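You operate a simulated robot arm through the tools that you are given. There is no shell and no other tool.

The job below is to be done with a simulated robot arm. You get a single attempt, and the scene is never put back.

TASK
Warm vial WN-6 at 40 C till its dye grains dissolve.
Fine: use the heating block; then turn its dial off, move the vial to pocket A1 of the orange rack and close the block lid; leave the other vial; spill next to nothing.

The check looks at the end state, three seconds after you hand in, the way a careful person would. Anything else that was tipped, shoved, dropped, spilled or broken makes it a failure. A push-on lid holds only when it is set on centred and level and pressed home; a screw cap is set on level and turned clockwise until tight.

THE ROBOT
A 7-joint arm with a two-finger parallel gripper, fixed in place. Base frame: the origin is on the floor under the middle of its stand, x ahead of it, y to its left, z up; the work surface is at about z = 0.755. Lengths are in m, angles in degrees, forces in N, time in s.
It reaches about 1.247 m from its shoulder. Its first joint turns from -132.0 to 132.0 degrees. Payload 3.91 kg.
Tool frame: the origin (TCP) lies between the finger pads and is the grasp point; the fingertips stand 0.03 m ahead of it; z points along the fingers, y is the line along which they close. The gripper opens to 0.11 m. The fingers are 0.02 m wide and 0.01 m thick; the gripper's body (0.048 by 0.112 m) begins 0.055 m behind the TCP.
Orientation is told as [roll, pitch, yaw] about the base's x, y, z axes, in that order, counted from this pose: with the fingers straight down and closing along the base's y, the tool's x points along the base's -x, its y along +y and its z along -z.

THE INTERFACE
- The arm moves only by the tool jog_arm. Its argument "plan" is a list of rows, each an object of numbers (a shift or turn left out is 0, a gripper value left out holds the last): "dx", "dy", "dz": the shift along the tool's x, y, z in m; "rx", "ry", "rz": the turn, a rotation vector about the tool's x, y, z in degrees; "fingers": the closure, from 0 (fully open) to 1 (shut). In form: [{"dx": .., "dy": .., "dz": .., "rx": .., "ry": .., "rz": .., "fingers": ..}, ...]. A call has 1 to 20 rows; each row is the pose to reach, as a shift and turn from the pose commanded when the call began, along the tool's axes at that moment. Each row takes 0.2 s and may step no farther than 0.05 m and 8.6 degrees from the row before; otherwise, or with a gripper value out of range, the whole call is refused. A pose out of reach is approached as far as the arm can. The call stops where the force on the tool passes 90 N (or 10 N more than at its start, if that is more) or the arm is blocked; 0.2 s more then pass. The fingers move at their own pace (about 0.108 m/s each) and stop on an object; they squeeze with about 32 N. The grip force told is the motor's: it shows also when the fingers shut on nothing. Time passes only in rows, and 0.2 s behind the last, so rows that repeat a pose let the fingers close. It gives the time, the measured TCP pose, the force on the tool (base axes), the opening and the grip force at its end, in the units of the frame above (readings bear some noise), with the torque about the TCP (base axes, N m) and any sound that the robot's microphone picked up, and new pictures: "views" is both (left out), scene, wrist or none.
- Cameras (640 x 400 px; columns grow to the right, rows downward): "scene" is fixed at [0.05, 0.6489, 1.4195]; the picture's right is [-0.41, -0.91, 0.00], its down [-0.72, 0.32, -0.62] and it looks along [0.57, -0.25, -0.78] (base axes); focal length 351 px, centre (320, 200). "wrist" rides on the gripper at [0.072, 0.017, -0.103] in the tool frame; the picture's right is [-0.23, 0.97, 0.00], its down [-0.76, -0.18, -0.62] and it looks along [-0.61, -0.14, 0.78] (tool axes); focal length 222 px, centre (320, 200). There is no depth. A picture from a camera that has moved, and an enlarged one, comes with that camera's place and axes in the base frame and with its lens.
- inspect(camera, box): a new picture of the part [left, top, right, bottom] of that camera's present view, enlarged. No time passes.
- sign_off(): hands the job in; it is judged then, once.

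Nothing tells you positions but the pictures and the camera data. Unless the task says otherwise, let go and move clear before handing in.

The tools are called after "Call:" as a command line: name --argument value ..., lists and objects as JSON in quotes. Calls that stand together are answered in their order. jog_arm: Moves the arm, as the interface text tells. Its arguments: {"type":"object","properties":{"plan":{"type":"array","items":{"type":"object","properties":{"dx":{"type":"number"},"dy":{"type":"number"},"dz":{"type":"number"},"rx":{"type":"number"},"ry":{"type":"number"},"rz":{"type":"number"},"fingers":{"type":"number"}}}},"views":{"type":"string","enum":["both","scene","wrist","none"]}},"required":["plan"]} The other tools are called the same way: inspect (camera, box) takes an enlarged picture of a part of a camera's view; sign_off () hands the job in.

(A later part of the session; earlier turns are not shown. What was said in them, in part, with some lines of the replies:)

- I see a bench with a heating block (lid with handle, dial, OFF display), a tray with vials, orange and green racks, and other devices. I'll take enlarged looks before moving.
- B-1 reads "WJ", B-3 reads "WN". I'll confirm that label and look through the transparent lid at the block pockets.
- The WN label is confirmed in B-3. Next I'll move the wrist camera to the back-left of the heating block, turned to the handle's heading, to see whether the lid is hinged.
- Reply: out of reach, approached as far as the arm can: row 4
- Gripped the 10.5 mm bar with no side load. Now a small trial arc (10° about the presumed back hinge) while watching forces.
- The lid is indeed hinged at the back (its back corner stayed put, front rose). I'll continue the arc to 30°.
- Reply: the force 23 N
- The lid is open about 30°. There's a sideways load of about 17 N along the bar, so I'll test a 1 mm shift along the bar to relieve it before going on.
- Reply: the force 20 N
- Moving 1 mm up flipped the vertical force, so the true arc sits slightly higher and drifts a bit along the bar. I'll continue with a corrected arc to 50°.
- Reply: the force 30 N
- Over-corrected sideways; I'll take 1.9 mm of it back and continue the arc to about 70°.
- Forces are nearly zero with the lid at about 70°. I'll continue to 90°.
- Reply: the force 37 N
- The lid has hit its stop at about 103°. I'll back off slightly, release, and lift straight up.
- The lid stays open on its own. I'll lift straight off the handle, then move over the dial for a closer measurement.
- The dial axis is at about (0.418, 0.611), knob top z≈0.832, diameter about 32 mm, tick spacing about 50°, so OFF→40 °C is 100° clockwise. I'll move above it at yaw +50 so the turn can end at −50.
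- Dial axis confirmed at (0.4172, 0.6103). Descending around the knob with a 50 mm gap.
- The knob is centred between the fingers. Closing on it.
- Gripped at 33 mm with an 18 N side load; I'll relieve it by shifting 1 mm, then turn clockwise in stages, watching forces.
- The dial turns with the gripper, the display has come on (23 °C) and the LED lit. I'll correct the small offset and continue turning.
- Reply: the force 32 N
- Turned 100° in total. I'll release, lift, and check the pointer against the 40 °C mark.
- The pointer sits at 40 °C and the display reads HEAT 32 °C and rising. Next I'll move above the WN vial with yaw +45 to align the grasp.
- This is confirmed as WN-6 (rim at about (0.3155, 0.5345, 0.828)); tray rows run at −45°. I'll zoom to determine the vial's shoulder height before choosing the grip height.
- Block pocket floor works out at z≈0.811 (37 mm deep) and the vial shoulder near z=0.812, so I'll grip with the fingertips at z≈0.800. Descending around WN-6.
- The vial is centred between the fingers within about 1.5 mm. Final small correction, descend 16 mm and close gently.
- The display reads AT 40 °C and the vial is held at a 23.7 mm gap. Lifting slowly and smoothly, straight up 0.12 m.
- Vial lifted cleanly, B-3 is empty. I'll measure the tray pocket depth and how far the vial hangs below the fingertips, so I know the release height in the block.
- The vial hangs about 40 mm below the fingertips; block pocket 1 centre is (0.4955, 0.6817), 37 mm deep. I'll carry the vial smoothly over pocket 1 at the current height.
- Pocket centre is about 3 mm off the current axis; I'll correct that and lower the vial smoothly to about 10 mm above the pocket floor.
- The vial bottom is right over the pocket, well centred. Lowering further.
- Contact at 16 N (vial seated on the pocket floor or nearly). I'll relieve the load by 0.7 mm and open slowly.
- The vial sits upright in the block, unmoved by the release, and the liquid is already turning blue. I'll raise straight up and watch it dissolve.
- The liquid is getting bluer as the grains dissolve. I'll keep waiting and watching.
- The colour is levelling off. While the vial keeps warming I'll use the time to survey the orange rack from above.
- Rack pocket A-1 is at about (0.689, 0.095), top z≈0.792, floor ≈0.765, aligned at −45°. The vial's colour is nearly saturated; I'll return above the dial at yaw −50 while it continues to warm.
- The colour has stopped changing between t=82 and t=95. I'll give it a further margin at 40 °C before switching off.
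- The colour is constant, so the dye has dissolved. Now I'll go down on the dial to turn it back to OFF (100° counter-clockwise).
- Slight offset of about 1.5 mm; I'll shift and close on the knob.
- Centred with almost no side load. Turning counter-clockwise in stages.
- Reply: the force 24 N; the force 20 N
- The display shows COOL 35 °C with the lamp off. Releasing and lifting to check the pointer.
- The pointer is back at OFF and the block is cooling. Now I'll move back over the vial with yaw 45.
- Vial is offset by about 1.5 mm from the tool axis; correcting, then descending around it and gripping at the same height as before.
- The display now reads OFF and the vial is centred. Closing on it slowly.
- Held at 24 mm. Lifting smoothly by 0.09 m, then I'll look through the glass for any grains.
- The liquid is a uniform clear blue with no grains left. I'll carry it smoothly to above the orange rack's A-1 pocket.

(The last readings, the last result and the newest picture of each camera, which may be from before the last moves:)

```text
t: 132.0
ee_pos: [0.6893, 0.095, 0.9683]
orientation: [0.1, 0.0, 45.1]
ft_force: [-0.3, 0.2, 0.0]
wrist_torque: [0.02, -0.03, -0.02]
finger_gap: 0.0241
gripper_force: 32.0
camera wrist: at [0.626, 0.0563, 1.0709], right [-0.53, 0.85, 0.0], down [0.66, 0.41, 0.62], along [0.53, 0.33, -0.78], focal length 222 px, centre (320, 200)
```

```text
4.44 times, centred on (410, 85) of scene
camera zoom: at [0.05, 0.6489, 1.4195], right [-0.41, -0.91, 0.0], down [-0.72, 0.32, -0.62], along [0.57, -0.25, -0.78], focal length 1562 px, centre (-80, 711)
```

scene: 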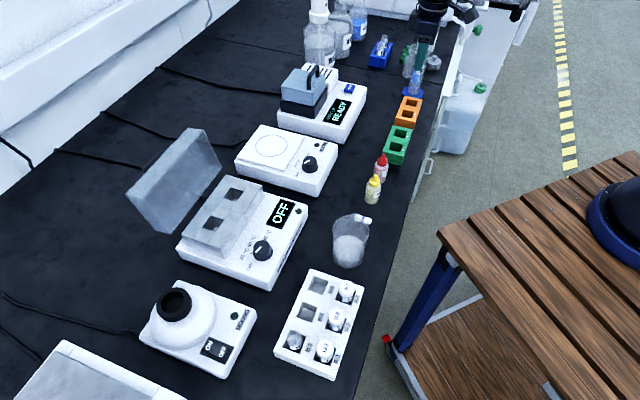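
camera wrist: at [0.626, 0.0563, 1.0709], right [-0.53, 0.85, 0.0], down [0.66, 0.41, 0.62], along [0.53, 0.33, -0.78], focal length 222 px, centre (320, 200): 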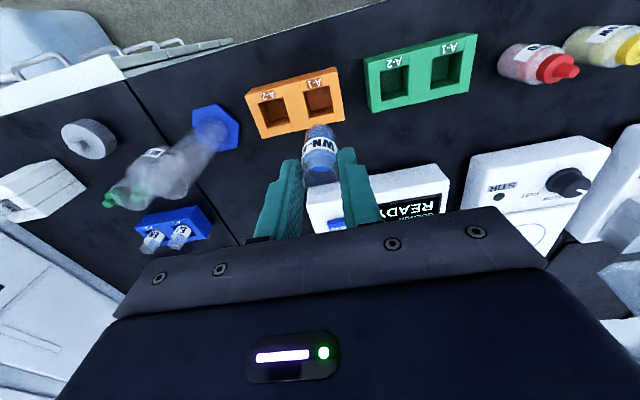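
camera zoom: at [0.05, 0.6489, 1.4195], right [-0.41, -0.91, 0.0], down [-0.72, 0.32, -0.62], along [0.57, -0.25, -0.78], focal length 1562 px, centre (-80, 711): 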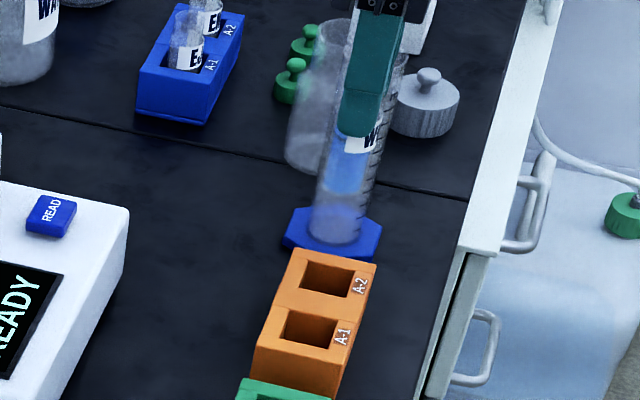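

The vial is above A-1, within about 1.5 mm. I'll correct and lower it to just above the rack top.

Call:
jog_arm --plan '[{"dx": 0.0005, "dy": -0.0005}, {"dx": 0.0011, "dy": -0.0011, "dz": 0.003}, {"dx": 0.0011, "dy": -0.0011, "dz": 0.009}, {"dx": 0.0011, "dy": -0.0011, "dz": 0.018}, {"dx": 0.0011, "dy": -0.0011, "dz": 0.029}, {"dx": 0.0011, "dy": -0.0011, "dz": 0.041}, {"dx": 0.0011, "dy": -0.0011, "dz": 0.054}, {"dx": 0.0011, "dy": -0.0011, "dz": 0.066}, {"dx": 0.0011, "dy": -0.0011, "dz": 0.077}, {"dx": 0.0011, "dy": -0.0011, "dz": 0.086}, {"dx": 0.0011, "dy": -0.0011, "dz": 0.092}, {"dx": 0.0011, "dy": -0.0011, "dz": 0.095}, {"dx": 0.0011, "dy": -0.0011, "dz": 0.095}]' --views "both"

Call:
inspect --camera "wrist" --box '[250, 90, 390, 200]'

Call:
inspect --camera "scene" --box '[385, 70, 445, 130]'

```text
t: 134.8
ee_pos: [0.6894, 0.0943, 0.8729]
orientation: [0.0, 0.1, 45.1]
ft_force: [-0.2, -0.3, -0.4]
wrist_torque: [0.03, 0.01, -0.01]
finger_gap: 0.0243
gripper_force: 32.3
camera wrist: at [0.6258, 0.0551, 0.9758], right [-0.53, 0.85, 0.0], down [0.66, 0.41, 0.62], along [0.53, 0.33, -0.78], focal length 222 px, centre (320, 200)
```

scene: 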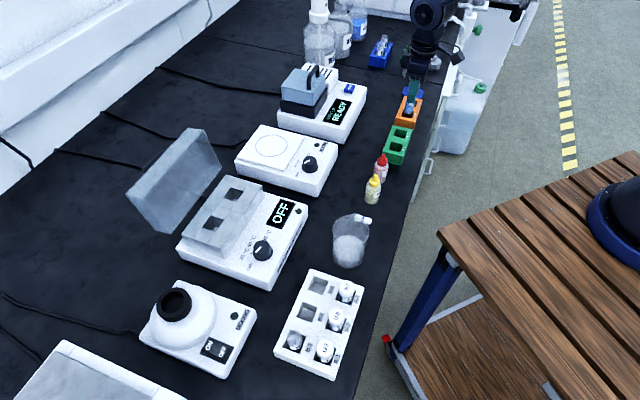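
wrist: 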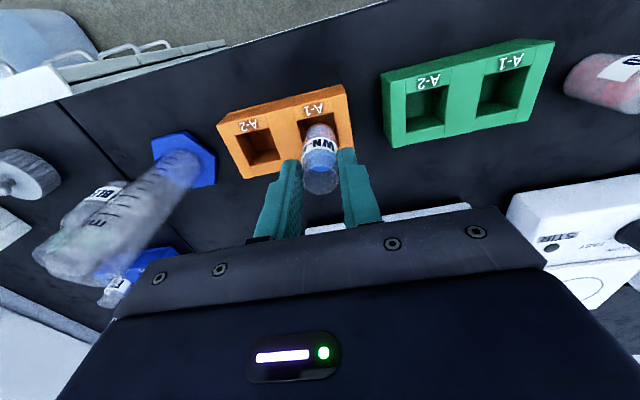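

```text
3.64 times, centred on (320, 145) of wrist
camera zoom: at [0.6258, 0.0551, 0.9758], right [-0.53, 0.85, 0.0], down [0.66, 0.41, 0.62], along [0.53, 0.33, -0.78], focal length 808 px, centre (320, 400)
```

zoom: 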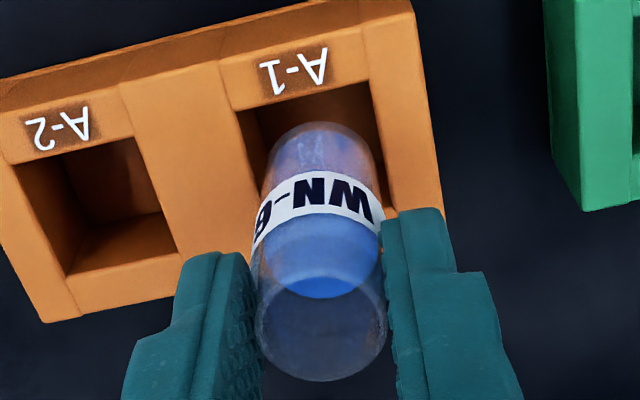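

```text
6.67 times, centred on (415, 100) of scene
camera zoom: at [0.05, 0.6489, 1.4195], right [-0.41, -0.91, 0.0], down [-0.72, 0.32, -0.62], along [0.57, -0.25, -0.78], focal length 2342 px, centre (-313, 867)
```

zoom: 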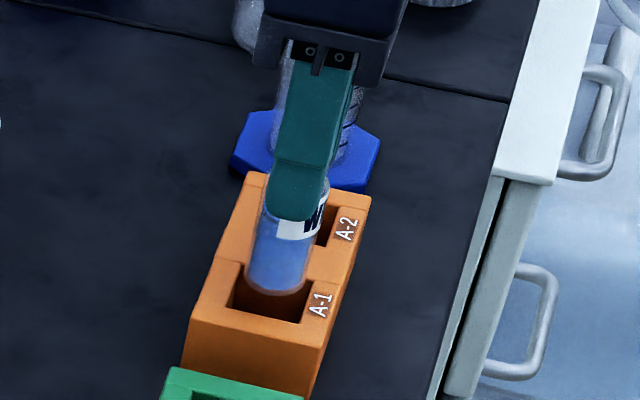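

Call:
jog_arm --plan '[{"dx": 0.0004, "dy": -0.0005}, {"dx": 0.0008, "dy": -0.001}, {"dx": 0.0008, "dy": -0.001, "dz": 0.002}, {"dx": 0.0008, "dy": -0.001, "dz": 0.006}, {"dx": 0.0008, "dy": -0.001, "dz": 0.011}, {"dx": 0.0008, "dy": -0.001, "dz": 0.016}, {"dx": 0.0008, "dy": -0.001, "dz": 0.019}, {"dx": 0.0008, "dy": -0.001, "dz": 0.02}, {"dx": 0.0008, "dy": -0.001, "dz": 0.02}]' --views "both"

Call:
inspect --camera "wrist" --box '[250, 100, 390, 210]'

Call:
inspect --camera "scene" --box '[385, 80, 435, 130]'

```text
t: 136.8
ee_pos: [0.6886, 0.0927, 0.853]
orientation: [0.0, 0.0, 45.0]
ft_force: [-0.2, 0.8, -0.6]
wrist_torque: [-0.02, 0.02, 0.0]
finger_gap: 0.0242
gripper_force: 31.9
camera wrist: at [0.6256, 0.0541, 0.956], right [-0.53, 0.85, 0.0], down [0.66, 0.41, 0.62], along [0.53, 0.33, -0.78], focal length 222 px, centre (320, 200)
```

scene: 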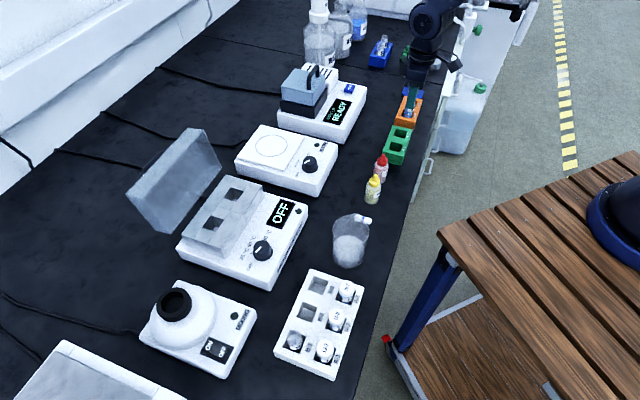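
wrist: 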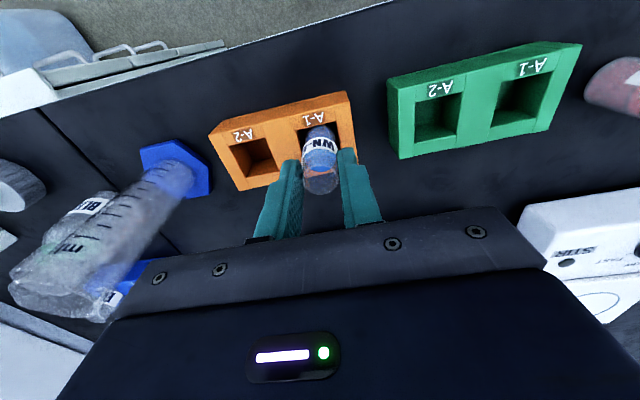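

```text
3.64 times, centred on (320, 155) of wrist
camera zoom: at [0.6256, 0.0541, 0.956], right [-0.53, 0.85, 0.0], down [0.66, 0.41, 0.62], along [0.53, 0.33, -0.78], focal length 808 px, centre (320, 364)
```

zoom: 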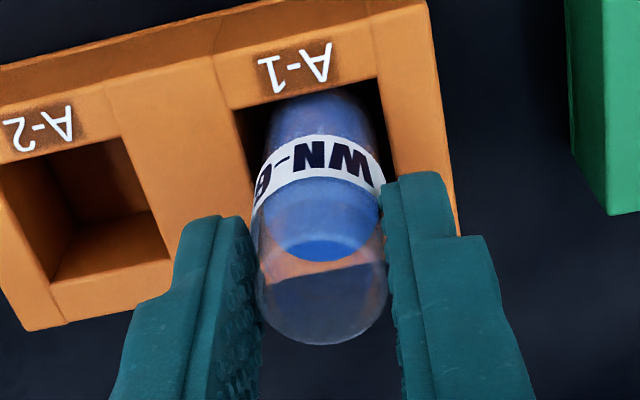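

```text
8.00 times, centred on (410, 105) of scene
camera zoom: at [0.05, 0.6489, 1.4195], right [-0.41, -0.91, 0.0], down [-0.72, 0.32, -0.62], along [0.57, -0.25, -0.78], focal length 2811 px, centre (-400, 960)
```

zoom: 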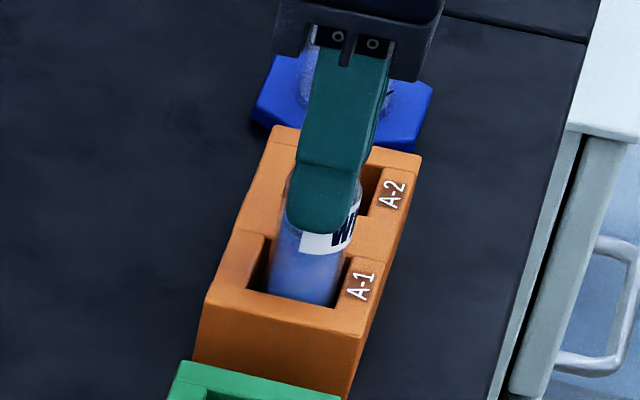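

The vial is entering the pocket cleanly. Lowering in smaller steps toward the floor.

Call:
jog_arm --plan '[{"dz": 0.002}, {"dz": 0.005}, {"dz": 0.008}, {"dz": 0.01}, {"dz": 0.011}, {"dz": 0.011}]' --views "none"

Call:
inspect --camera "scene" --box '[385, 80, 435, 130]'

Call:
inspect --camera "wrist" --box '[250, 110, 390, 220]'

```text
t: 138.2
ee_pos: [0.6894, 0.0918, 0.8432]
orientation: [-0.1, -0.1, 45.0]
ft_force: [-0.7, -0.4, -0.6]
wrist_torque: [0.03, -0.03, 0.0]
finger_gap: 0.0241
gripper_force: 32.2
```

```text
8.00 times, centred on (410, 105) of scene
camera zoom: at [0.05, 0.6489, 1.4195], right [-0.41, -0.91, 0.0], down [-0.72, 0.32, -0.62], along [0.57, -0.25, -0.78], focal length 2811 px, centre (-400, 960)
```

zoom: 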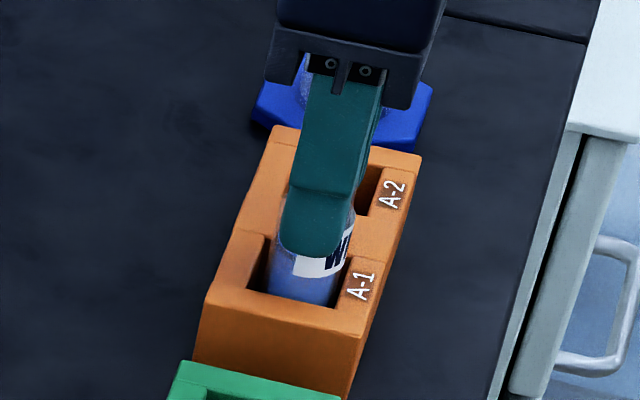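

```text
3.64 times, centred on (320, 165) of wrist
camera zoom: at [0.626, 0.054, 0.9459], right [-0.53, 0.85, 0.0], down [0.66, 0.41, 0.62], along [0.53, 0.33, -0.78], focal length 808 px, centre (320, 327)
```

zoom: 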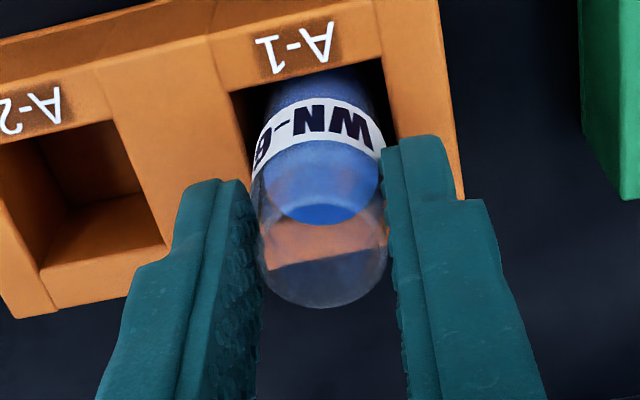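

Call:
jog_arm --plan '[{"dz": 0.001}, {"dz": 0.002}, {"dz": 0.003}, {"dz": 0.003}]' --views "none"

```text
t: 139.2
ee_pos: [0.6885, 0.0926, 0.8389]
orientation: [0.0, 0.0, 45.0]
ft_force: [0.1, -0.6, -0.2]
wrist_torque: [-0.03, -0.02, 0.02]
finger_gap: 0.0241
gripper_force: 31.9
```

Call:
jog_arm --plan '[{"dz": 0.001}, {"dz": 0.002}, {"dz": 0.002}]' --views "none"

```text
t: 140.0
ee_pos: [0.6895, 0.0917, 0.8373]
orientation: [0.0, 0.0, 45.0]
ft_force: [-0.1, 0.4, -0.5]
wrist_torque: [-0.01, 0.0, 0.0]
finger_gap: 0.0241
gripper_force: 32.4
```

Call:
jog_arm --plan '[{"dz": 0.001}, {"dz": 0.002}, {"dz": 0.002}]' --views "none"

```text
t: 140.8
ee_pos: [0.6893, 0.0916, 0.8363]
orientation: [0.0, 0.1, 45.0]
ft_force: [0.0, 0.8, 0.2]
wrist_torque: [-0.01, 0.01, 0.0]
finger_gap: 0.0243
gripper_force: 32.3
```

Call:
jog_arm --plan '[{"dz": 0.001}, {"dz": 0.002}, {"dz": 0.002}]' --views "none"

Call:
inspect --camera "scene" --box '[385, 80, 435, 130]'

Call:
inspect --camera "wrist" --box '[250, 110, 390, 220]'

```text
t: 141.6
ee_pos: [0.6887, 0.0922, 0.8343]
orientation: [0.0, -0.1, 44.9]
ft_force: [-0.6, -1.7, 12.6]
wrist_torque: [-0.13, 0.08, 0.01]
finger_gap: 0.0239
gripper_force: 31.8
```

```text
8.00 times, centred on (410, 105) of scene
camera zoom: at [0.05, 0.6489, 1.4195], right [-0.41, -0.91, 0.0], down [-0.72, 0.32, -0.62], along [0.57, -0.25, -0.78], focal length 2811 px, centre (-400, 960)
```

zoom: 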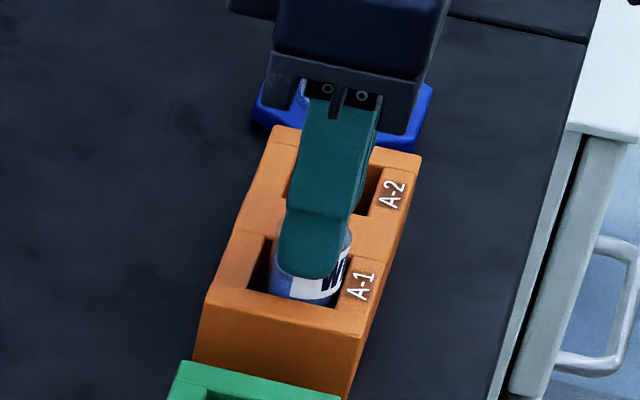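

```text
3.64 times, centred on (320, 165) of wrist
camera zoom: at [0.6252, 0.0537, 0.937], right [-0.53, 0.85, 0.0], down [0.66, 0.41, 0.62], along [0.53, 0.33, -0.78], focal length 808 px, centre (320, 327)
```

zoom: 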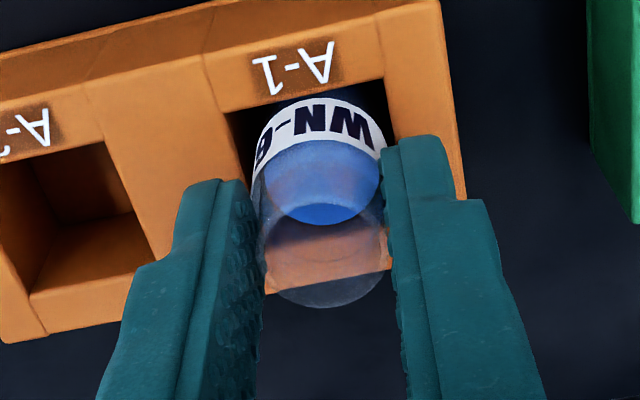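

Floor contact at 12.6 N, exactly at the expected height. Relieving slightly and opening slowly.

Call:
jog_arm --plan '[{"dz": -0.0005}, {"dz": -0.0005}, {"dz": -0.0005, "fingers": 0.76}, {"dz": -0.0005, "fingers": 0.74}, {"dz": -0.0005, "fingers": 0.7}, {"dz": -0.0005, "fingers": 0.65}, {"dz": -0.0005, "fingers": 0.6}, {"dz": -0.0005, "fingers": 0.6}]' --views "both"

Call:
inspect --camera "wrist" --box '[250, 110, 390, 220]'

Call:
inspect --camera "scene" --box '[385, 80, 435, 130]'

```text
t: 143.4
ee_pos: [0.6888, 0.0929, 0.8355]
orientation: [0.1, 0.0, 45.0]
ft_force: [-0.6, 0.2, 0.3]
wrist_torque: [-0.03, 0.0, 0.01]
finger_gap: 0.0441
gripper_force: 0.0
camera wrist: at [0.6253, 0.0538, 0.9372], right [-0.53, 0.85, 0.0], down [0.66, 0.41, 0.62], along [0.53, 0.33, -0.78], focal length 222 px, centre (320, 200)
```

scene: 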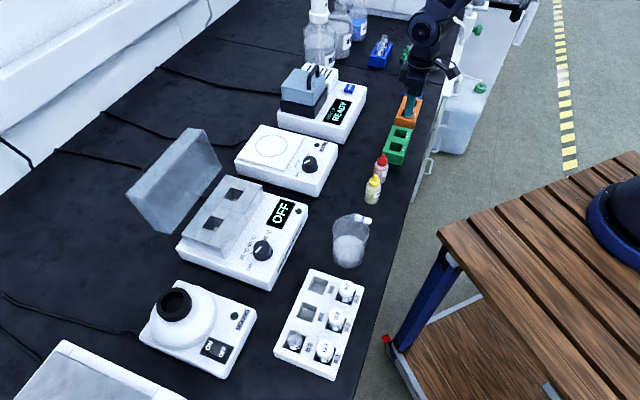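
wrist: 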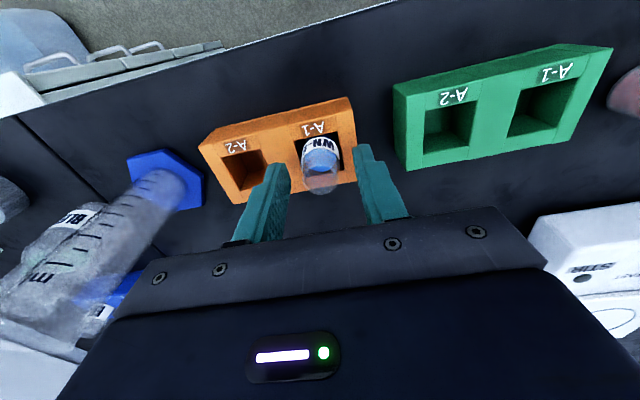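

```text
3.64 times, centred on (320, 165) of wrist
camera zoom: at [0.6253, 0.0538, 0.9372], right [-0.53, 0.85, 0.0], down [0.66, 0.41, 0.62], along [0.53, 0.33, -0.78], focal length 808 px, centre (320, 327)
```

zoom: 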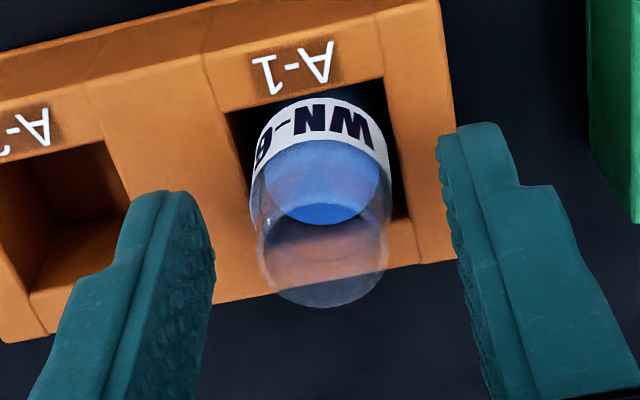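

```text
8.00 times, centred on (410, 105) of scene
camera zoom: at [0.05, 0.6489, 1.4195], right [-0.41, -0.91, 0.0], down [-0.72, 0.32, -0.62], along [0.57, -0.25, -0.78], focal length 2811 px, centre (-400, 960)
```

zoom: 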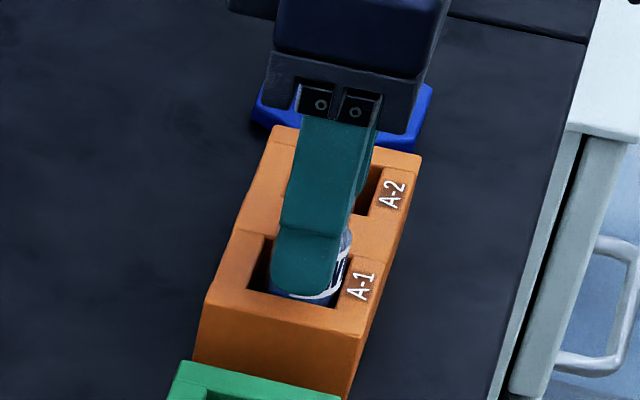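

WN-6 stands in A-1, released. I'll lift straight up and confirm it stays put.

Call:
jog_arm --plan '[{"dz": -0.01}, {"dz": -0.035}, {"dz": -0.075}, {"dz": -0.12}, {"dz": -0.165}, {"dz": -0.205}, {"dz": -0.205}]' --views "both"

Call:
inspect --camera "scene" --box '[385, 80, 435, 130]'

Call:
inspect --camera "wrist" --box '[250, 60, 370, 150]'

```text
t: 145.0
ee_pos: [0.6883, 0.0911, 1.0423]
orientation: [0.0, 0.0, 45.0]
ft_force: [-0.3, -0.3, 0.4]
wrist_torque: [0.0, -0.01, 0.0]
finger_gap: 0.0439
gripper_force: 0.1
camera wrist: at [0.6254, 0.0527, 1.1442], right [-0.53, 0.85, 0.0], down [0.66, 0.41, 0.62], along [0.53, 0.33, -0.78], focal length 222 px, centre (320, 200)
```

scene: 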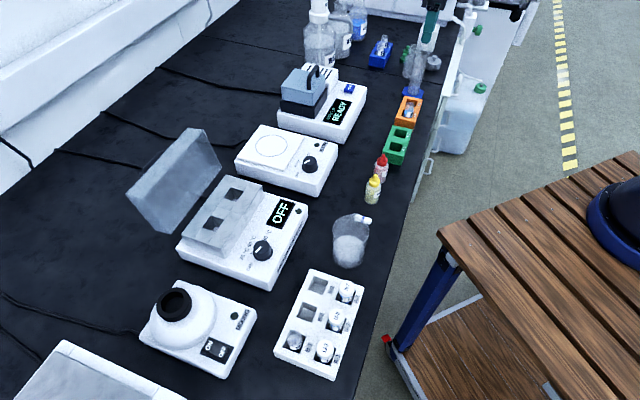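
wrist: 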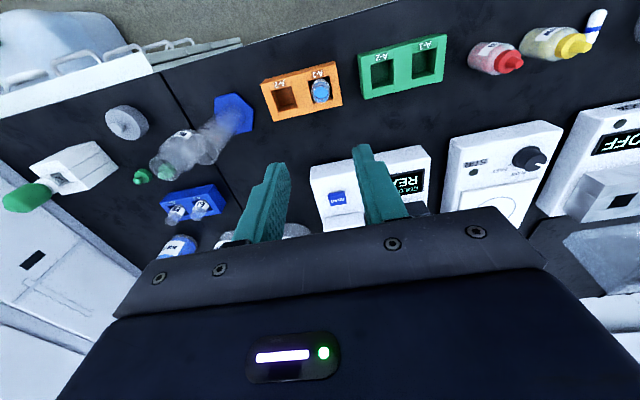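

```text
8.00 times, centred on (410, 105) of scene
camera zoom: at [0.05, 0.6489, 1.4195], right [-0.41, -0.91, 0.0], down [-0.72, 0.32, -0.62], along [0.57, -0.25, -0.78], focal length 2811 px, centre (-400, 960)
```

zoom: 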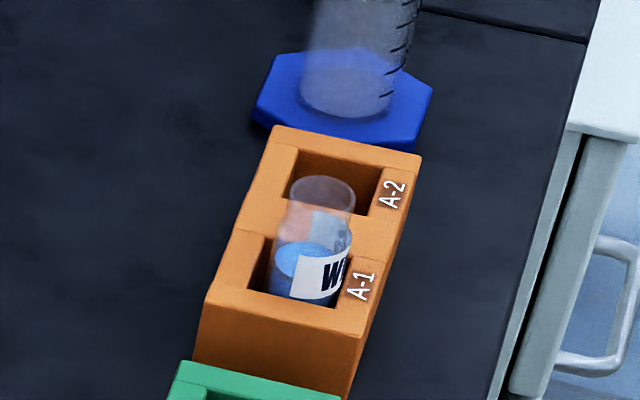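

```text
4.44 times, centred on (310, 105) of wrist
camera zoom: at [0.6254, 0.0527, 1.1442], right [-0.53, 0.85, 0.0], down [0.66, 0.41, 0.62], along [0.53, 0.33, -0.78], focal length 987 px, centre (364, 622)
```

zoom: 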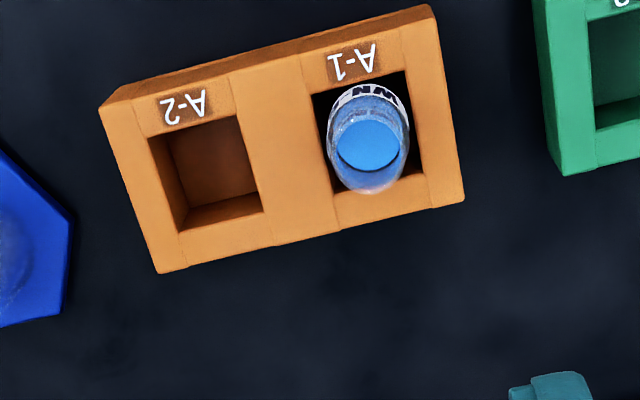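

WN-6 is upright in A-1. Now back to the lid: travelling above its handle at yaw −45.

Call:
jog_arm --plan '[{"dx": -0.0284, "dy": 0.0344, "rz": 6, "fingers": 0.8}, {"dx": -0.0568, "dy": 0.0687, "rz": 12, "fingers": 0.8}, {"dx": -0.0852, "dy": 0.1031, "rz": 18, "fingers": 0.8}, {"dx": -0.1136, "dy": 0.1374, "rz": 24, "fingers": 0.8}, {"dx": -0.142, "dy": 0.1718, "rz": 30, "fingers": 0.8}, {"dx": -0.1704, "dy": 0.2062, "rz": 36, "fingers": 0.8}, {"dx": -0.1988, "dy": 0.2405, "rz": 42, "fingers": 0.8}, {"dx": -0.2272, "dy": 0.2749, "rz": 48, "fingers": 0.8}, {"dx": -0.2556, "dy": 0.3092, "rz": 54, "fingers": 0.8}, {"dx": -0.284, "dy": 0.3436, "rz": 60, "fingers": 0.8}, {"dx": -0.3124, "dy": 0.378, "rz": 66, "fingers": 0.8}, {"dx": -0.3408, "dy": 0.4123, "rz": 72, "fingers": 0.8}, {"dx": -0.3692, "dy": 0.4467, "rz": 78, "fingers": 0.8}, {"dx": -0.3976, "dy": 0.481, "rz": 84, "fingers": 0.8}, {"dx": -0.426, "dy": 0.5154, "rz": 90, "fingers": 0.8}, {"dx": -0.426, "dy": 0.5154, "rz": 90, "fingers": 0.8}]' --views "both"

Call:
inspect --camera "wrist" --box '[160, 60, 380, 230]'

```text
t: 148.4
ee_pos: [0.6286, 0.7588, 1.0395]
orientation: [0.1, 0.0, -45.0]
ft_force: [0.4, -1.2, 0.1]
wrist_torque: [-0.01, -0.03, 0.01]
finger_gap: 0.0222
gripper_force: 0.0
camera wrist: at [0.5883, 0.8225, 1.1419], right [0.85, 0.53, 0.0], down [0.41, -0.67, 0.62], along [0.33, -0.53, -0.78], focal length 222 px, centre (320, 200)
```

scene: 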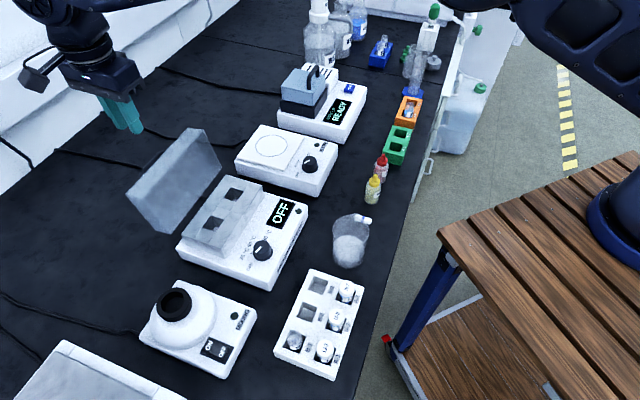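
wrist: 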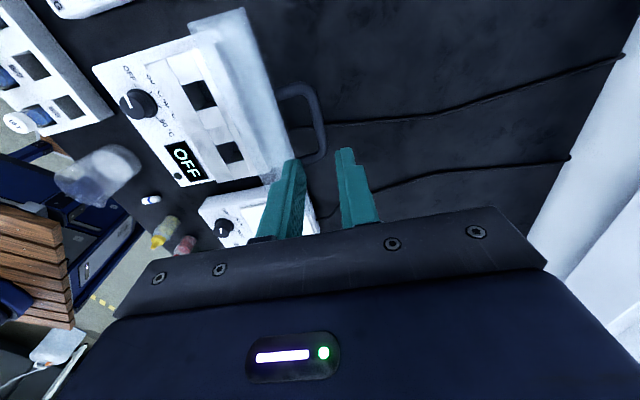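

```text
2.35 times, centred on (270, 145) of wrist
camera zoom: at [0.5883, 0.8225, 1.1419], right [0.85, 0.53, 0.0], down [0.41, -0.67, 0.62], along [0.33, -0.53, -0.78], focal length 523 px, centre (438, 329)
```

zoom: 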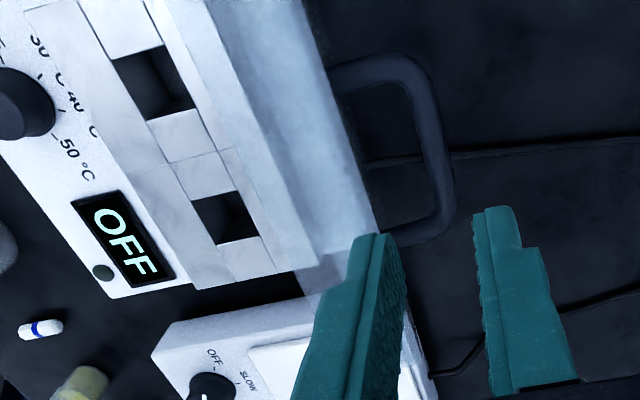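

The handle bar is centred under the open fingers (b≈0.981). I'll descend straddling it and close.

Call:
jog_arm --plan '[{"dz": 0.03}, {"dz": 0.06}, {"dz": 0.08}, {"dz": 0.095}, {"dz": 0.102}, {"dz": 0.102}]' --views "both"

Call:
inspect --camera "wrist" --box '[220, 90, 400, 230]'

Call:
inspect --camera "scene" --box '[90, 80, 230, 240]'

```text
t: 149.8
ee_pos: [0.6268, 0.7568, 0.9374]
orientation: [0.1, 0.0, -45.0]
ft_force: [-0.3, 0.3, 0.0]
wrist_torque: [0.0, 0.01, 0.0]
finger_gap: 0.0219
gripper_force: 0.1
camera wrist: at [0.5882, 0.8208, 1.0398], right [0.85, 0.53, 0.0], down [0.41, -0.66, 0.62], along [0.33, -0.53, -0.78], focal length 222 px, centre (320, 200)
```

scene: 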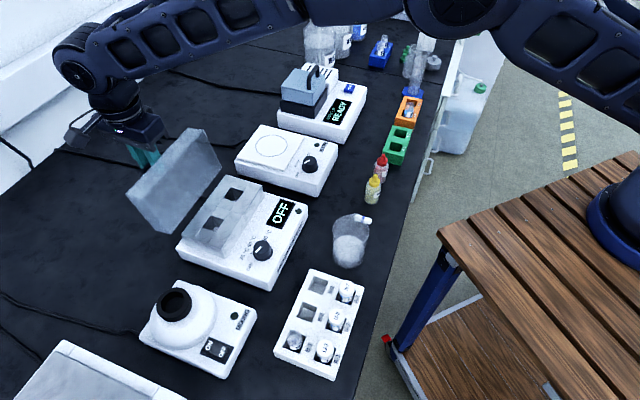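
wrist: 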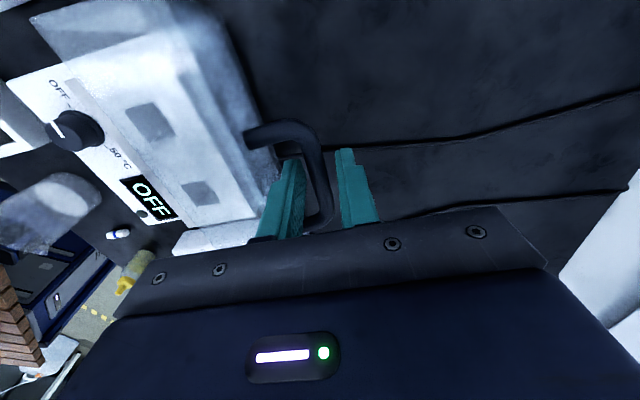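

```text
2.86 times, centred on (310, 160) of wrist
camera zoom: at [0.5882, 0.8208, 1.0398], right [0.85, 0.53, 0.0], down [0.41, -0.66, 0.62], along [0.33, -0.53, -0.78], focal length 635 px, centre (349, 314)
```

zoom: 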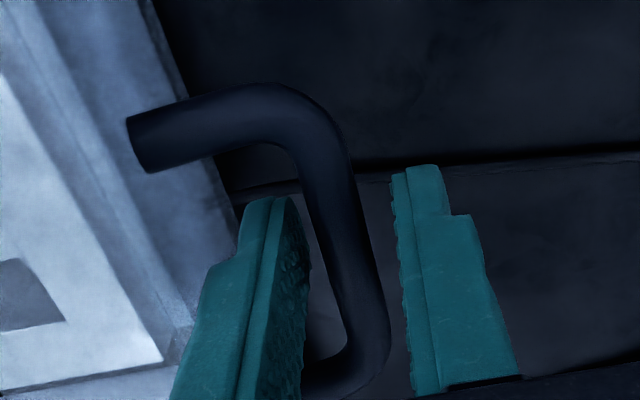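

```text
2.50 times, centred on (160, 160) of scene
camera zoom: at [0.05, 0.6489, 1.4195], right [-0.41, -0.91, 0.0], down [-0.72, 0.32, -0.62], along [0.57, -0.25, -0.78], focal length 878 px, centre (720, 300)
```

zoom: 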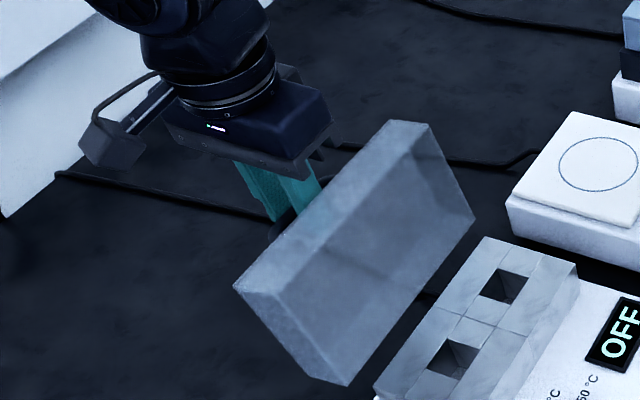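

The bar sits between the fingers. Closing, then beginning the reverse arc.

Call:
jog_arm --plan '[{"fingers": 0.9}, {"fingers": 1.0}, {"fingers": 1.0}]' --views "none"

```text
t: 150.6
ee_pos: [0.6285, 0.7566, 0.937]
orientation: [0.1, 0.0, -45.0]
ft_force: [-7.2, -8.5, -1.8]
wrist_torque: [-0.16, 0.06, 0.03]
finger_gap: 0.0104
gripper_force: 45.3
```

Call:
jog_arm --plan '[{"dy": -0.0037, "dz": -0.0037}, {"dy": -0.0068, "dz": -0.0074}, {"dy": -0.0103, "dz": -0.0109}, {"dy": -0.0138, "dz": -0.0143}, {"dy": -0.0176, "dz": -0.0175}, {"dy": -0.0213, "dz": -0.0205}, {"dy": -0.0213, "dz": -0.0205}]' --views "none"

```text
t: 152.2
ee_pos: [0.612, 0.7425, 0.9566]
orientation: [0.0, -0.1, -45.1]
ft_force: [7.5, -19.3, -12.4]
wrist_torque: [-0.46, -0.31, 0.03]
finger_gap: 0.0105
gripper_force: 45.1
```

Call:
jog_arm --plan '[{"dx": -0.0006, "dy": -0.0002, "dz": 0.0003}, {"dx": -0.0012, "dy": -0.0004, "dz": 0.0006}, {"dx": -0.0012, "dy": -0.0045, "dz": -0.0022}, {"dx": -0.0012, "dy": -0.0085, "dz": -0.0049}, {"dx": -0.0012, "dy": -0.0127, "dz": -0.0074}, {"dx": -0.0012, "dy": -0.017, "dz": -0.0098}, {"dx": -0.0012, "dy": -0.0214, "dz": -0.0119}, {"dx": -0.0012, "dy": -0.0258, "dz": -0.0138}, {"dx": -0.0012, "dy": -0.0304, "dz": -0.0155}, {"dx": -0.0012, "dy": -0.035, "dz": -0.0171}, {"dx": -0.0012, "dy": -0.035, "dz": -0.0171}]' --views "scene"

```text
t: 154.6
ee_pos: [0.5878, 0.7172, 0.9762]
orientation: [0.0, 0.0, -45.1]
ft_force: [0.9, -6.2, -11.8]
wrist_torque: [0.25, 0.28, 0.06]
finger_gap: 0.0106
gripper_force: 44.8
```

scene: 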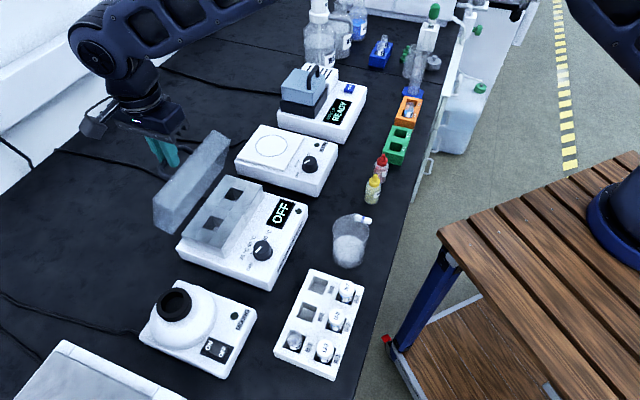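

Call:
jog_arm --plan '[{"dx": -0.0003, "dy": -0.0002, "dz": 0.0005}, {"dx": -0.0003, "dy": -0.0049, "dz": -0.0007}, {"dx": -0.0003, "dy": -0.0097, "dz": -0.002}, {"dx": -0.0003, "dy": -0.0145, "dz": -0.0028}, {"dx": -0.0003, "dy": -0.0193, "dz": -0.0036}, {"dx": -0.0003, "dy": -0.0242, "dz": -0.004}, {"dx": -0.0003, "dy": -0.029, "dz": -0.0043}, {"dx": -0.0003, "dy": -0.0339, "dz": -0.0043}, {"dx": -0.0003, "dy": -0.0388, "dz": -0.0042}, {"dx": -0.0003, "dy": -0.0388, "dz": -0.0042}]' --views "scene"

```text
t: 156.8
ee_pos: [0.5594, 0.6901, 0.9796]
orientation: [0.1, 0.0, -45.1]
ft_force: [1.9, -2.8, 2.6]
wrist_torque: [0.07, 0.05, 0.01]
finger_gap: 0.0102
gripper_force: 45.8
```

scene: 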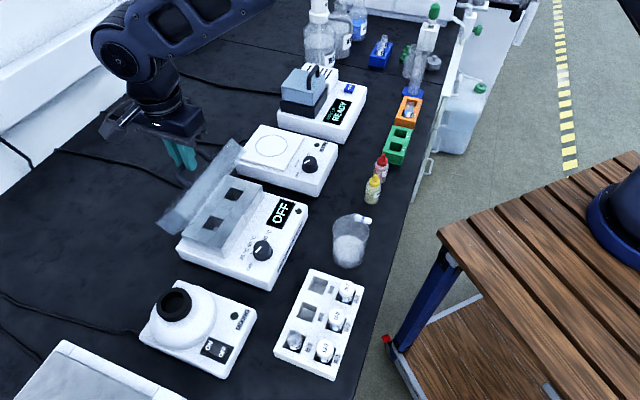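

Call:
jog_arm --plan '[{"dy": -0.0049, "dz": 0.0003}, {"dy": -0.0097, "dz": 0.0009}, {"dy": -0.0146, "dz": 0.0017}, {"dy": -0.0193, "dz": 0.0027}, {"dy": -0.0241, "dz": 0.0039}, {"dy": -0.0287, "dz": 0.0053}, {"dy": -0.0334, "dz": 0.0069}, {"dy": -0.0379, "dz": 0.0087}, {"dy": -0.0379, "dz": 0.0087}]' --views "scene"

```text
t: 158.8
ee_pos: [0.5319, 0.6626, 0.9698]
orientation: [0.0, 0.0, -45.0]
ft_force: [3.5, -3.7, -2.5]
wrist_torque: [-0.14, -0.11, 0.02]
finger_gap: 0.0104
gripper_force: 44.4
```

scene: 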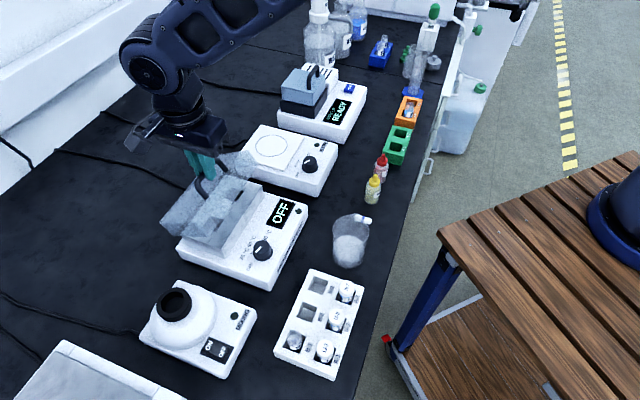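

Call:
jog_arm --plan '[{"dy": -0.0044, "dz": 0.002}, {"dy": -0.0088, "dz": 0.0042}, {"dy": -0.013, "dz": 0.0066}, {"dy": -0.0172, "dz": 0.0092}, {"dy": -0.0213, "dz": 0.0119}, {"dy": -0.0252, "dz": 0.0148}, {"dy": -0.029, "dz": 0.0179}, {"dy": -0.0326, "dz": 0.0212}, {"dy": -0.0326, "dz": 0.0212}]' --views "scene"

Call:
inspect --camera "scene" --box '[155, 150, 275, 250]'

```text
t: 160.8
ee_pos: [0.5105, 0.6399, 0.9497]
orientation: [0.0, 0.0, -45.0]
ft_force: [1.8, 5.1, -4.5]
wrist_torque: [0.34, 0.13, 0.04]
finger_gap: 0.0104
gripper_force: 45.1
```

scene: 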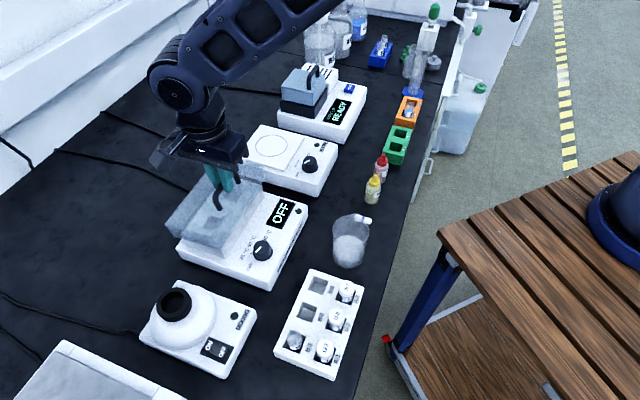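

```text
4.00 times, centred on (215, 200) of scene
camera zoom: at [0.05, 0.6489, 1.4195], right [-0.41, -0.91, 0.0], down [-0.72, 0.32, -0.62], along [0.57, -0.25, -0.78], focal length 1406 px, centre (740, 200)
```

zoom: 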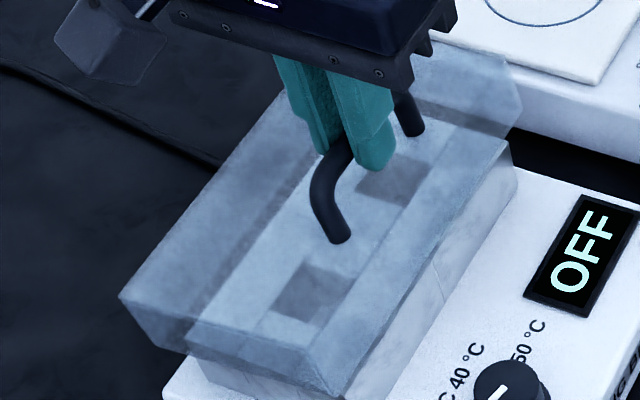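

Nearly closed (about 8° left). Finishing the arc gently.

Call:
jog_arm --plan '[{"dy": -0.0035, "dz": 0.0035}, {"dy": -0.0069, "dz": 0.007}, {"dy": -0.0088, "dz": 0.0092}, {"dy": -0.0107, "dz": 0.0114}, {"dy": -0.0107, "dz": 0.0114}]' --views "scene"

Call:
inspect --camera "scene" --box '[155, 150, 275, 250]'

```text
t: 162.0
ee_pos: [0.5028, 0.6324, 0.938]
orientation: [0.1, 0.1, -45.0]
ft_force: [6.3, 5.2, -7.4]
wrist_torque: [0.26, -0.04, 0.04]
finger_gap: 0.0104
gripper_force: 45.0
```

scene: 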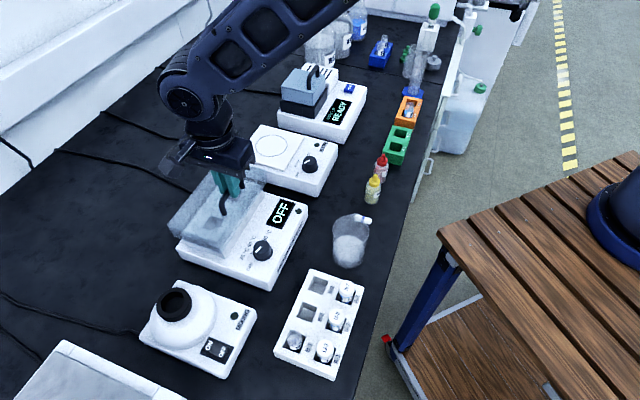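

```text
4.00 times, centred on (215, 200) of scene
camera zoom: at [0.05, 0.6489, 1.4195], right [-0.41, -0.91, 0.0], down [-0.72, 0.32, -0.62], along [0.57, -0.25, -0.78], focal length 1406 px, centre (740, 200)
```

zoom: 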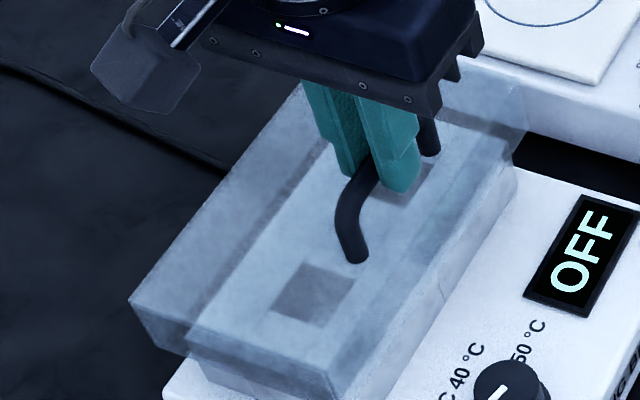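

Call:
jog_arm --plan '[{"dy": -0.0006, "dz": 0.0007}, {"dy": -0.0012, "dz": 0.0014}, {"dy": -0.0012, "dz": 0.0014}]' --views "none"

```text
t: 162.8
ee_pos: [0.5021, 0.6319, 0.9372]
orientation: [0.2, 0.1, -45.0]
ft_force: [11.7, 13.3, -0.5]
wrist_torque: [0.08, -0.46, 0.08]
finger_gap: 0.0104
gripper_force: 44.9
```

Call:
jog_arm --plan '[{"dy": 0.0009, "dz": 0.0003}, {"dy": 0.0009, "dz": 0.0008}, {"dy": 0.0009, "dz": 0.0008}]' --views "none"

```text
t: 163.6
ee_pos: [0.5011, 0.6331, 0.9373]
orientation: [0.2, 0.1, -45.0]
ft_force: [2.2, -2.5, 28.0]
wrist_torque: [-0.13, -0.17, 0.03]
finger_gap: 0.0103
gripper_force: 45.0
```

The lid is seated (28 N upward reaction when pressed). I'll relieve the press, release the handle and lift away.

Call:
jog_arm --plan '[{"dz": -0.0008}, {"dz": -0.0008}, {"dz": -0.0008, "fingers": 0.9}, {"dz": -0.0008, "fingers": 0.75}, {"dz": -0.0008, "fingers": 0.7}, {"dz": -0.0008, "fingers": 0.7}, {"dz": -0.02, "fingers": 0.7}, {"dz": -0.05, "fingers": 0.7}, {"dz": -0.09, "fingers": 0.7}, {"dz": -0.13, "fingers": 0.7}, {"dz": -0.16, "fingers": 0.7}, {"dz": -0.16, "fingers": 0.7}]' --views "both"

Call:
inspect --camera "scene" --box '[155, 150, 315, 290]'

Call:
inspect --camera "wrist" --box '[210, 0, 410, 180]'

```text
t: 166.2
ee_pos: [0.5034, 0.6319, 1.0966]
orientation: [0.0, 0.0, -45.0]
ft_force: [0.1, 0.3, 0.0]
wrist_torque: [0.04, 0.0, 0.03]
finger_gap: 0.0329
gripper_force: 0.0
camera wrist: at [0.4631, 0.6964, 1.1995], right [0.85, 0.53, 0.0], down [0.41, -0.66, 0.62], along [0.33, -0.53, -0.78], focal length 222 px, centre (320, 200)
```

scene: 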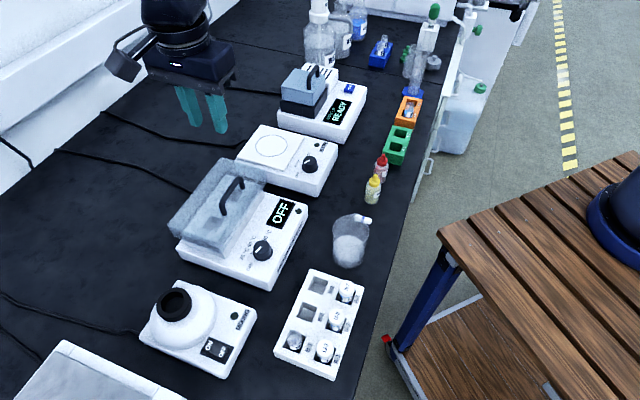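
wrist: 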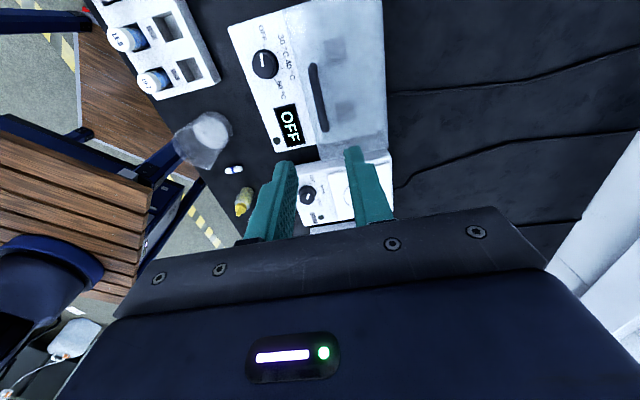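

```text
2.86 times, centred on (235, 220) of scene
camera zoom: at [0.05, 0.6489, 1.4195], right [-0.41, -0.91, 0.0], down [-0.72, 0.32, -0.62], along [0.57, -0.25, -0.78], focal length 1004 px, centre (563, 143)
```

zoom: 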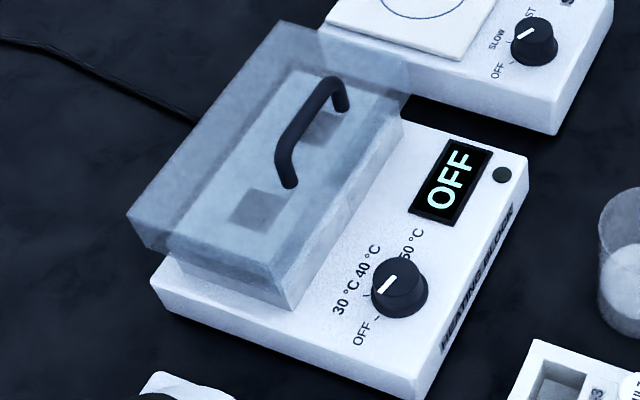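

```text
2.22 times, centred on (310, 90) of wrist
camera zoom: at [0.4631, 0.6964, 1.1995], right [0.85, 0.53, 0.0], down [0.41, -0.66, 0.62], along [0.33, -0.53, -0.78], focal length 494 px, centre (342, 444)
```

zoom: 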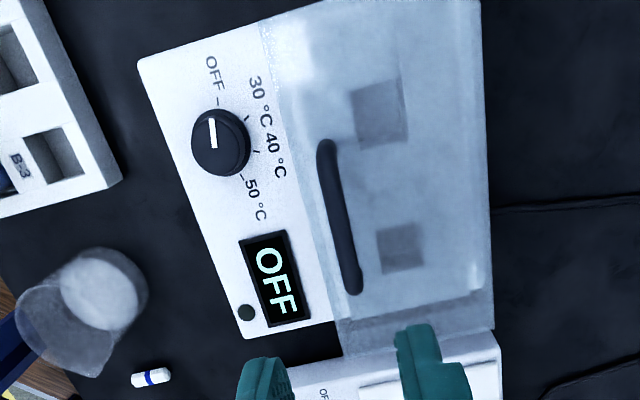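

The lid is closed and the gripper is clear. Final checks: dial pointer, vial in rack, tray, and surroundings.

Call:
inspect --camera "scene" --box '[235, 225, 285, 275]'

Call:
inspect --camera "scene" --box '[380, 80, 440, 140]'

Call:
inspect --camera "scene" --box '[260, 260, 380, 390]'

Call:
inspect --camera "scene" --box '[160, 195, 240, 265]'

Call:
inspect --camera "scene" --box '[320, 140, 420, 280]'

```text
8.00 times, centred on (260, 250) of scene
camera zoom: at [0.05, 0.6489, 1.4195], right [-0.41, -0.91, 0.0], down [-0.72, 0.32, -0.62], along [0.57, -0.25, -0.78], focal length 2811 px, centre (800, -200)
```

zoom: 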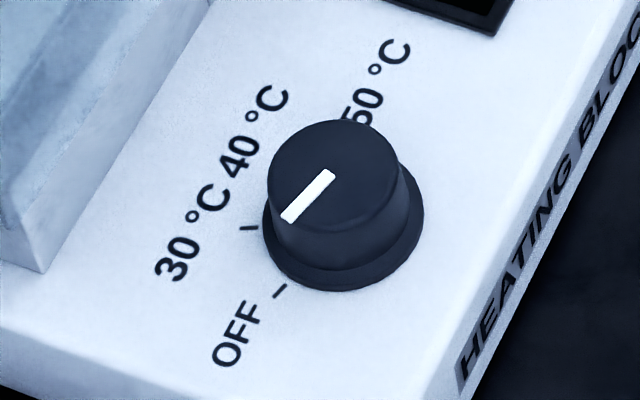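

```text
6.67 times, centred on (410, 110) of scene
camera zoom: at [0.05, 0.6489, 1.4195], right [-0.41, -0.91, 0.0], down [-0.72, 0.32, -0.62], along [0.57, -0.25, -0.78], focal length 2342 px, centre (-280, 800)
```

zoom: 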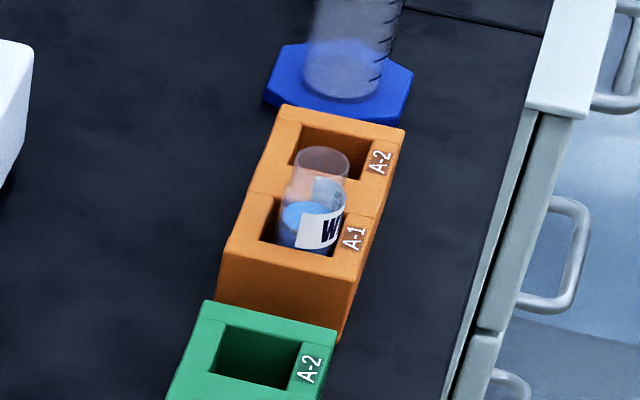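

```text
3.08 times, centred on (320, 325) of scene
camera zoom: at [0.05, 0.6489, 1.4195], right [-0.41, -0.91, 0.0], down [-0.72, 0.32, -0.62], along [0.57, -0.25, -0.78], focal length 1081 px, centre (320, -185)
```

zoom: 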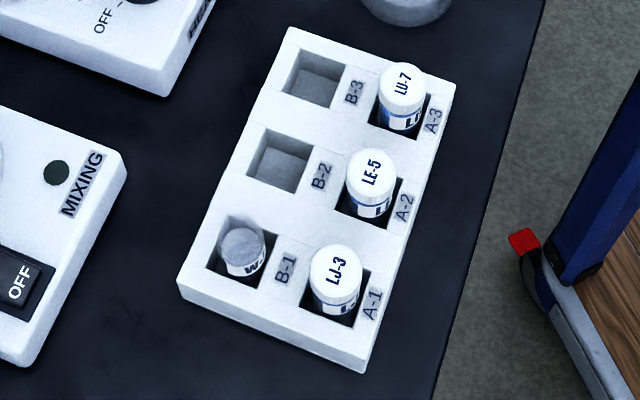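

```text
5.71 times, centred on (200, 230) of scene
camera zoom: at [0.05, 0.6489, 1.4195], right [-0.41, -0.91, 0.0], down [-0.72, 0.32, -0.62], along [0.57, -0.25, -0.78], focal length 2008 px, centre (1006, 29)
```

zoom: 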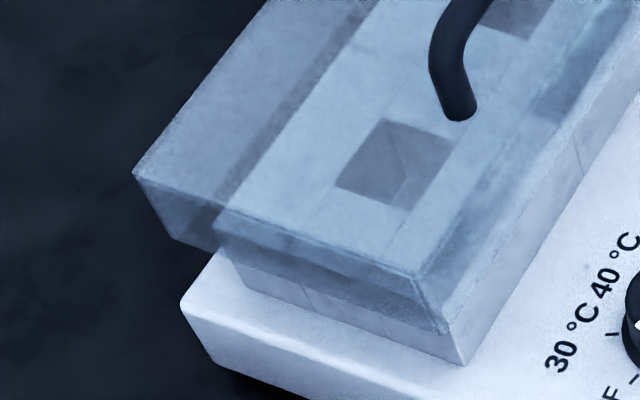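

```text
2.86 times, centred on (370, 210) of scene
camera zoom: at [0.05, 0.6489, 1.4195], right [-0.41, -0.91, 0.0], down [-0.72, 0.32, -0.62], along [0.57, -0.25, -0.78], focal length 1004 px, centre (177, 171)
```

zoom: 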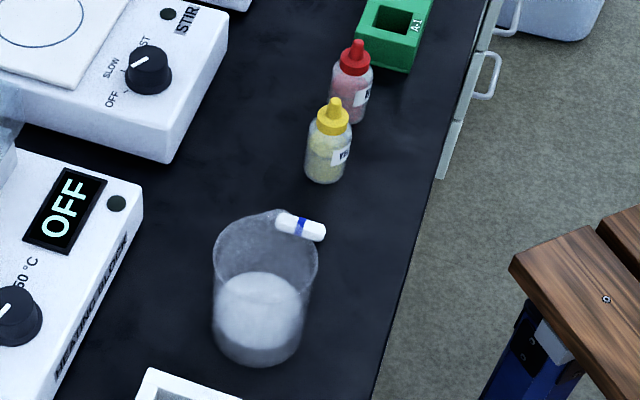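

Everything checks out. The dial pointer is back exactly at OFF and the lid is closed flush. WN-6 stands upright in orange rack A-1 with uniform blue liquid, the WJ vial and the rest of the tray are untouched, and the gripper is clear. Handing in.

Call:
sign_off

```text
The job is handed in.
```

WN-6 was warmed at 40 °C until its dye grains dissolved, and the job is handed in. It now stands upright in pocket A1 of the orange rack.

- **Warming:** I set the block's dial to 40 °C and the display read "AT 40 °C". The vial stayed in for about a minute, until the colour stopped changing. When I lifted it out, the liquid was a uniform clear blue with no grains visible.
- **Heating block:** The dial is back at OFF, the display reads OFF and the lamp is dark. The lid is closed and was pressed lightly to confirm it is seated.
- **Other vial and spills:** The other open vial (WJ) is still in pocket B-1 of the white tray, untouched. I saw no spills, and nothing else on the bench looks moved.
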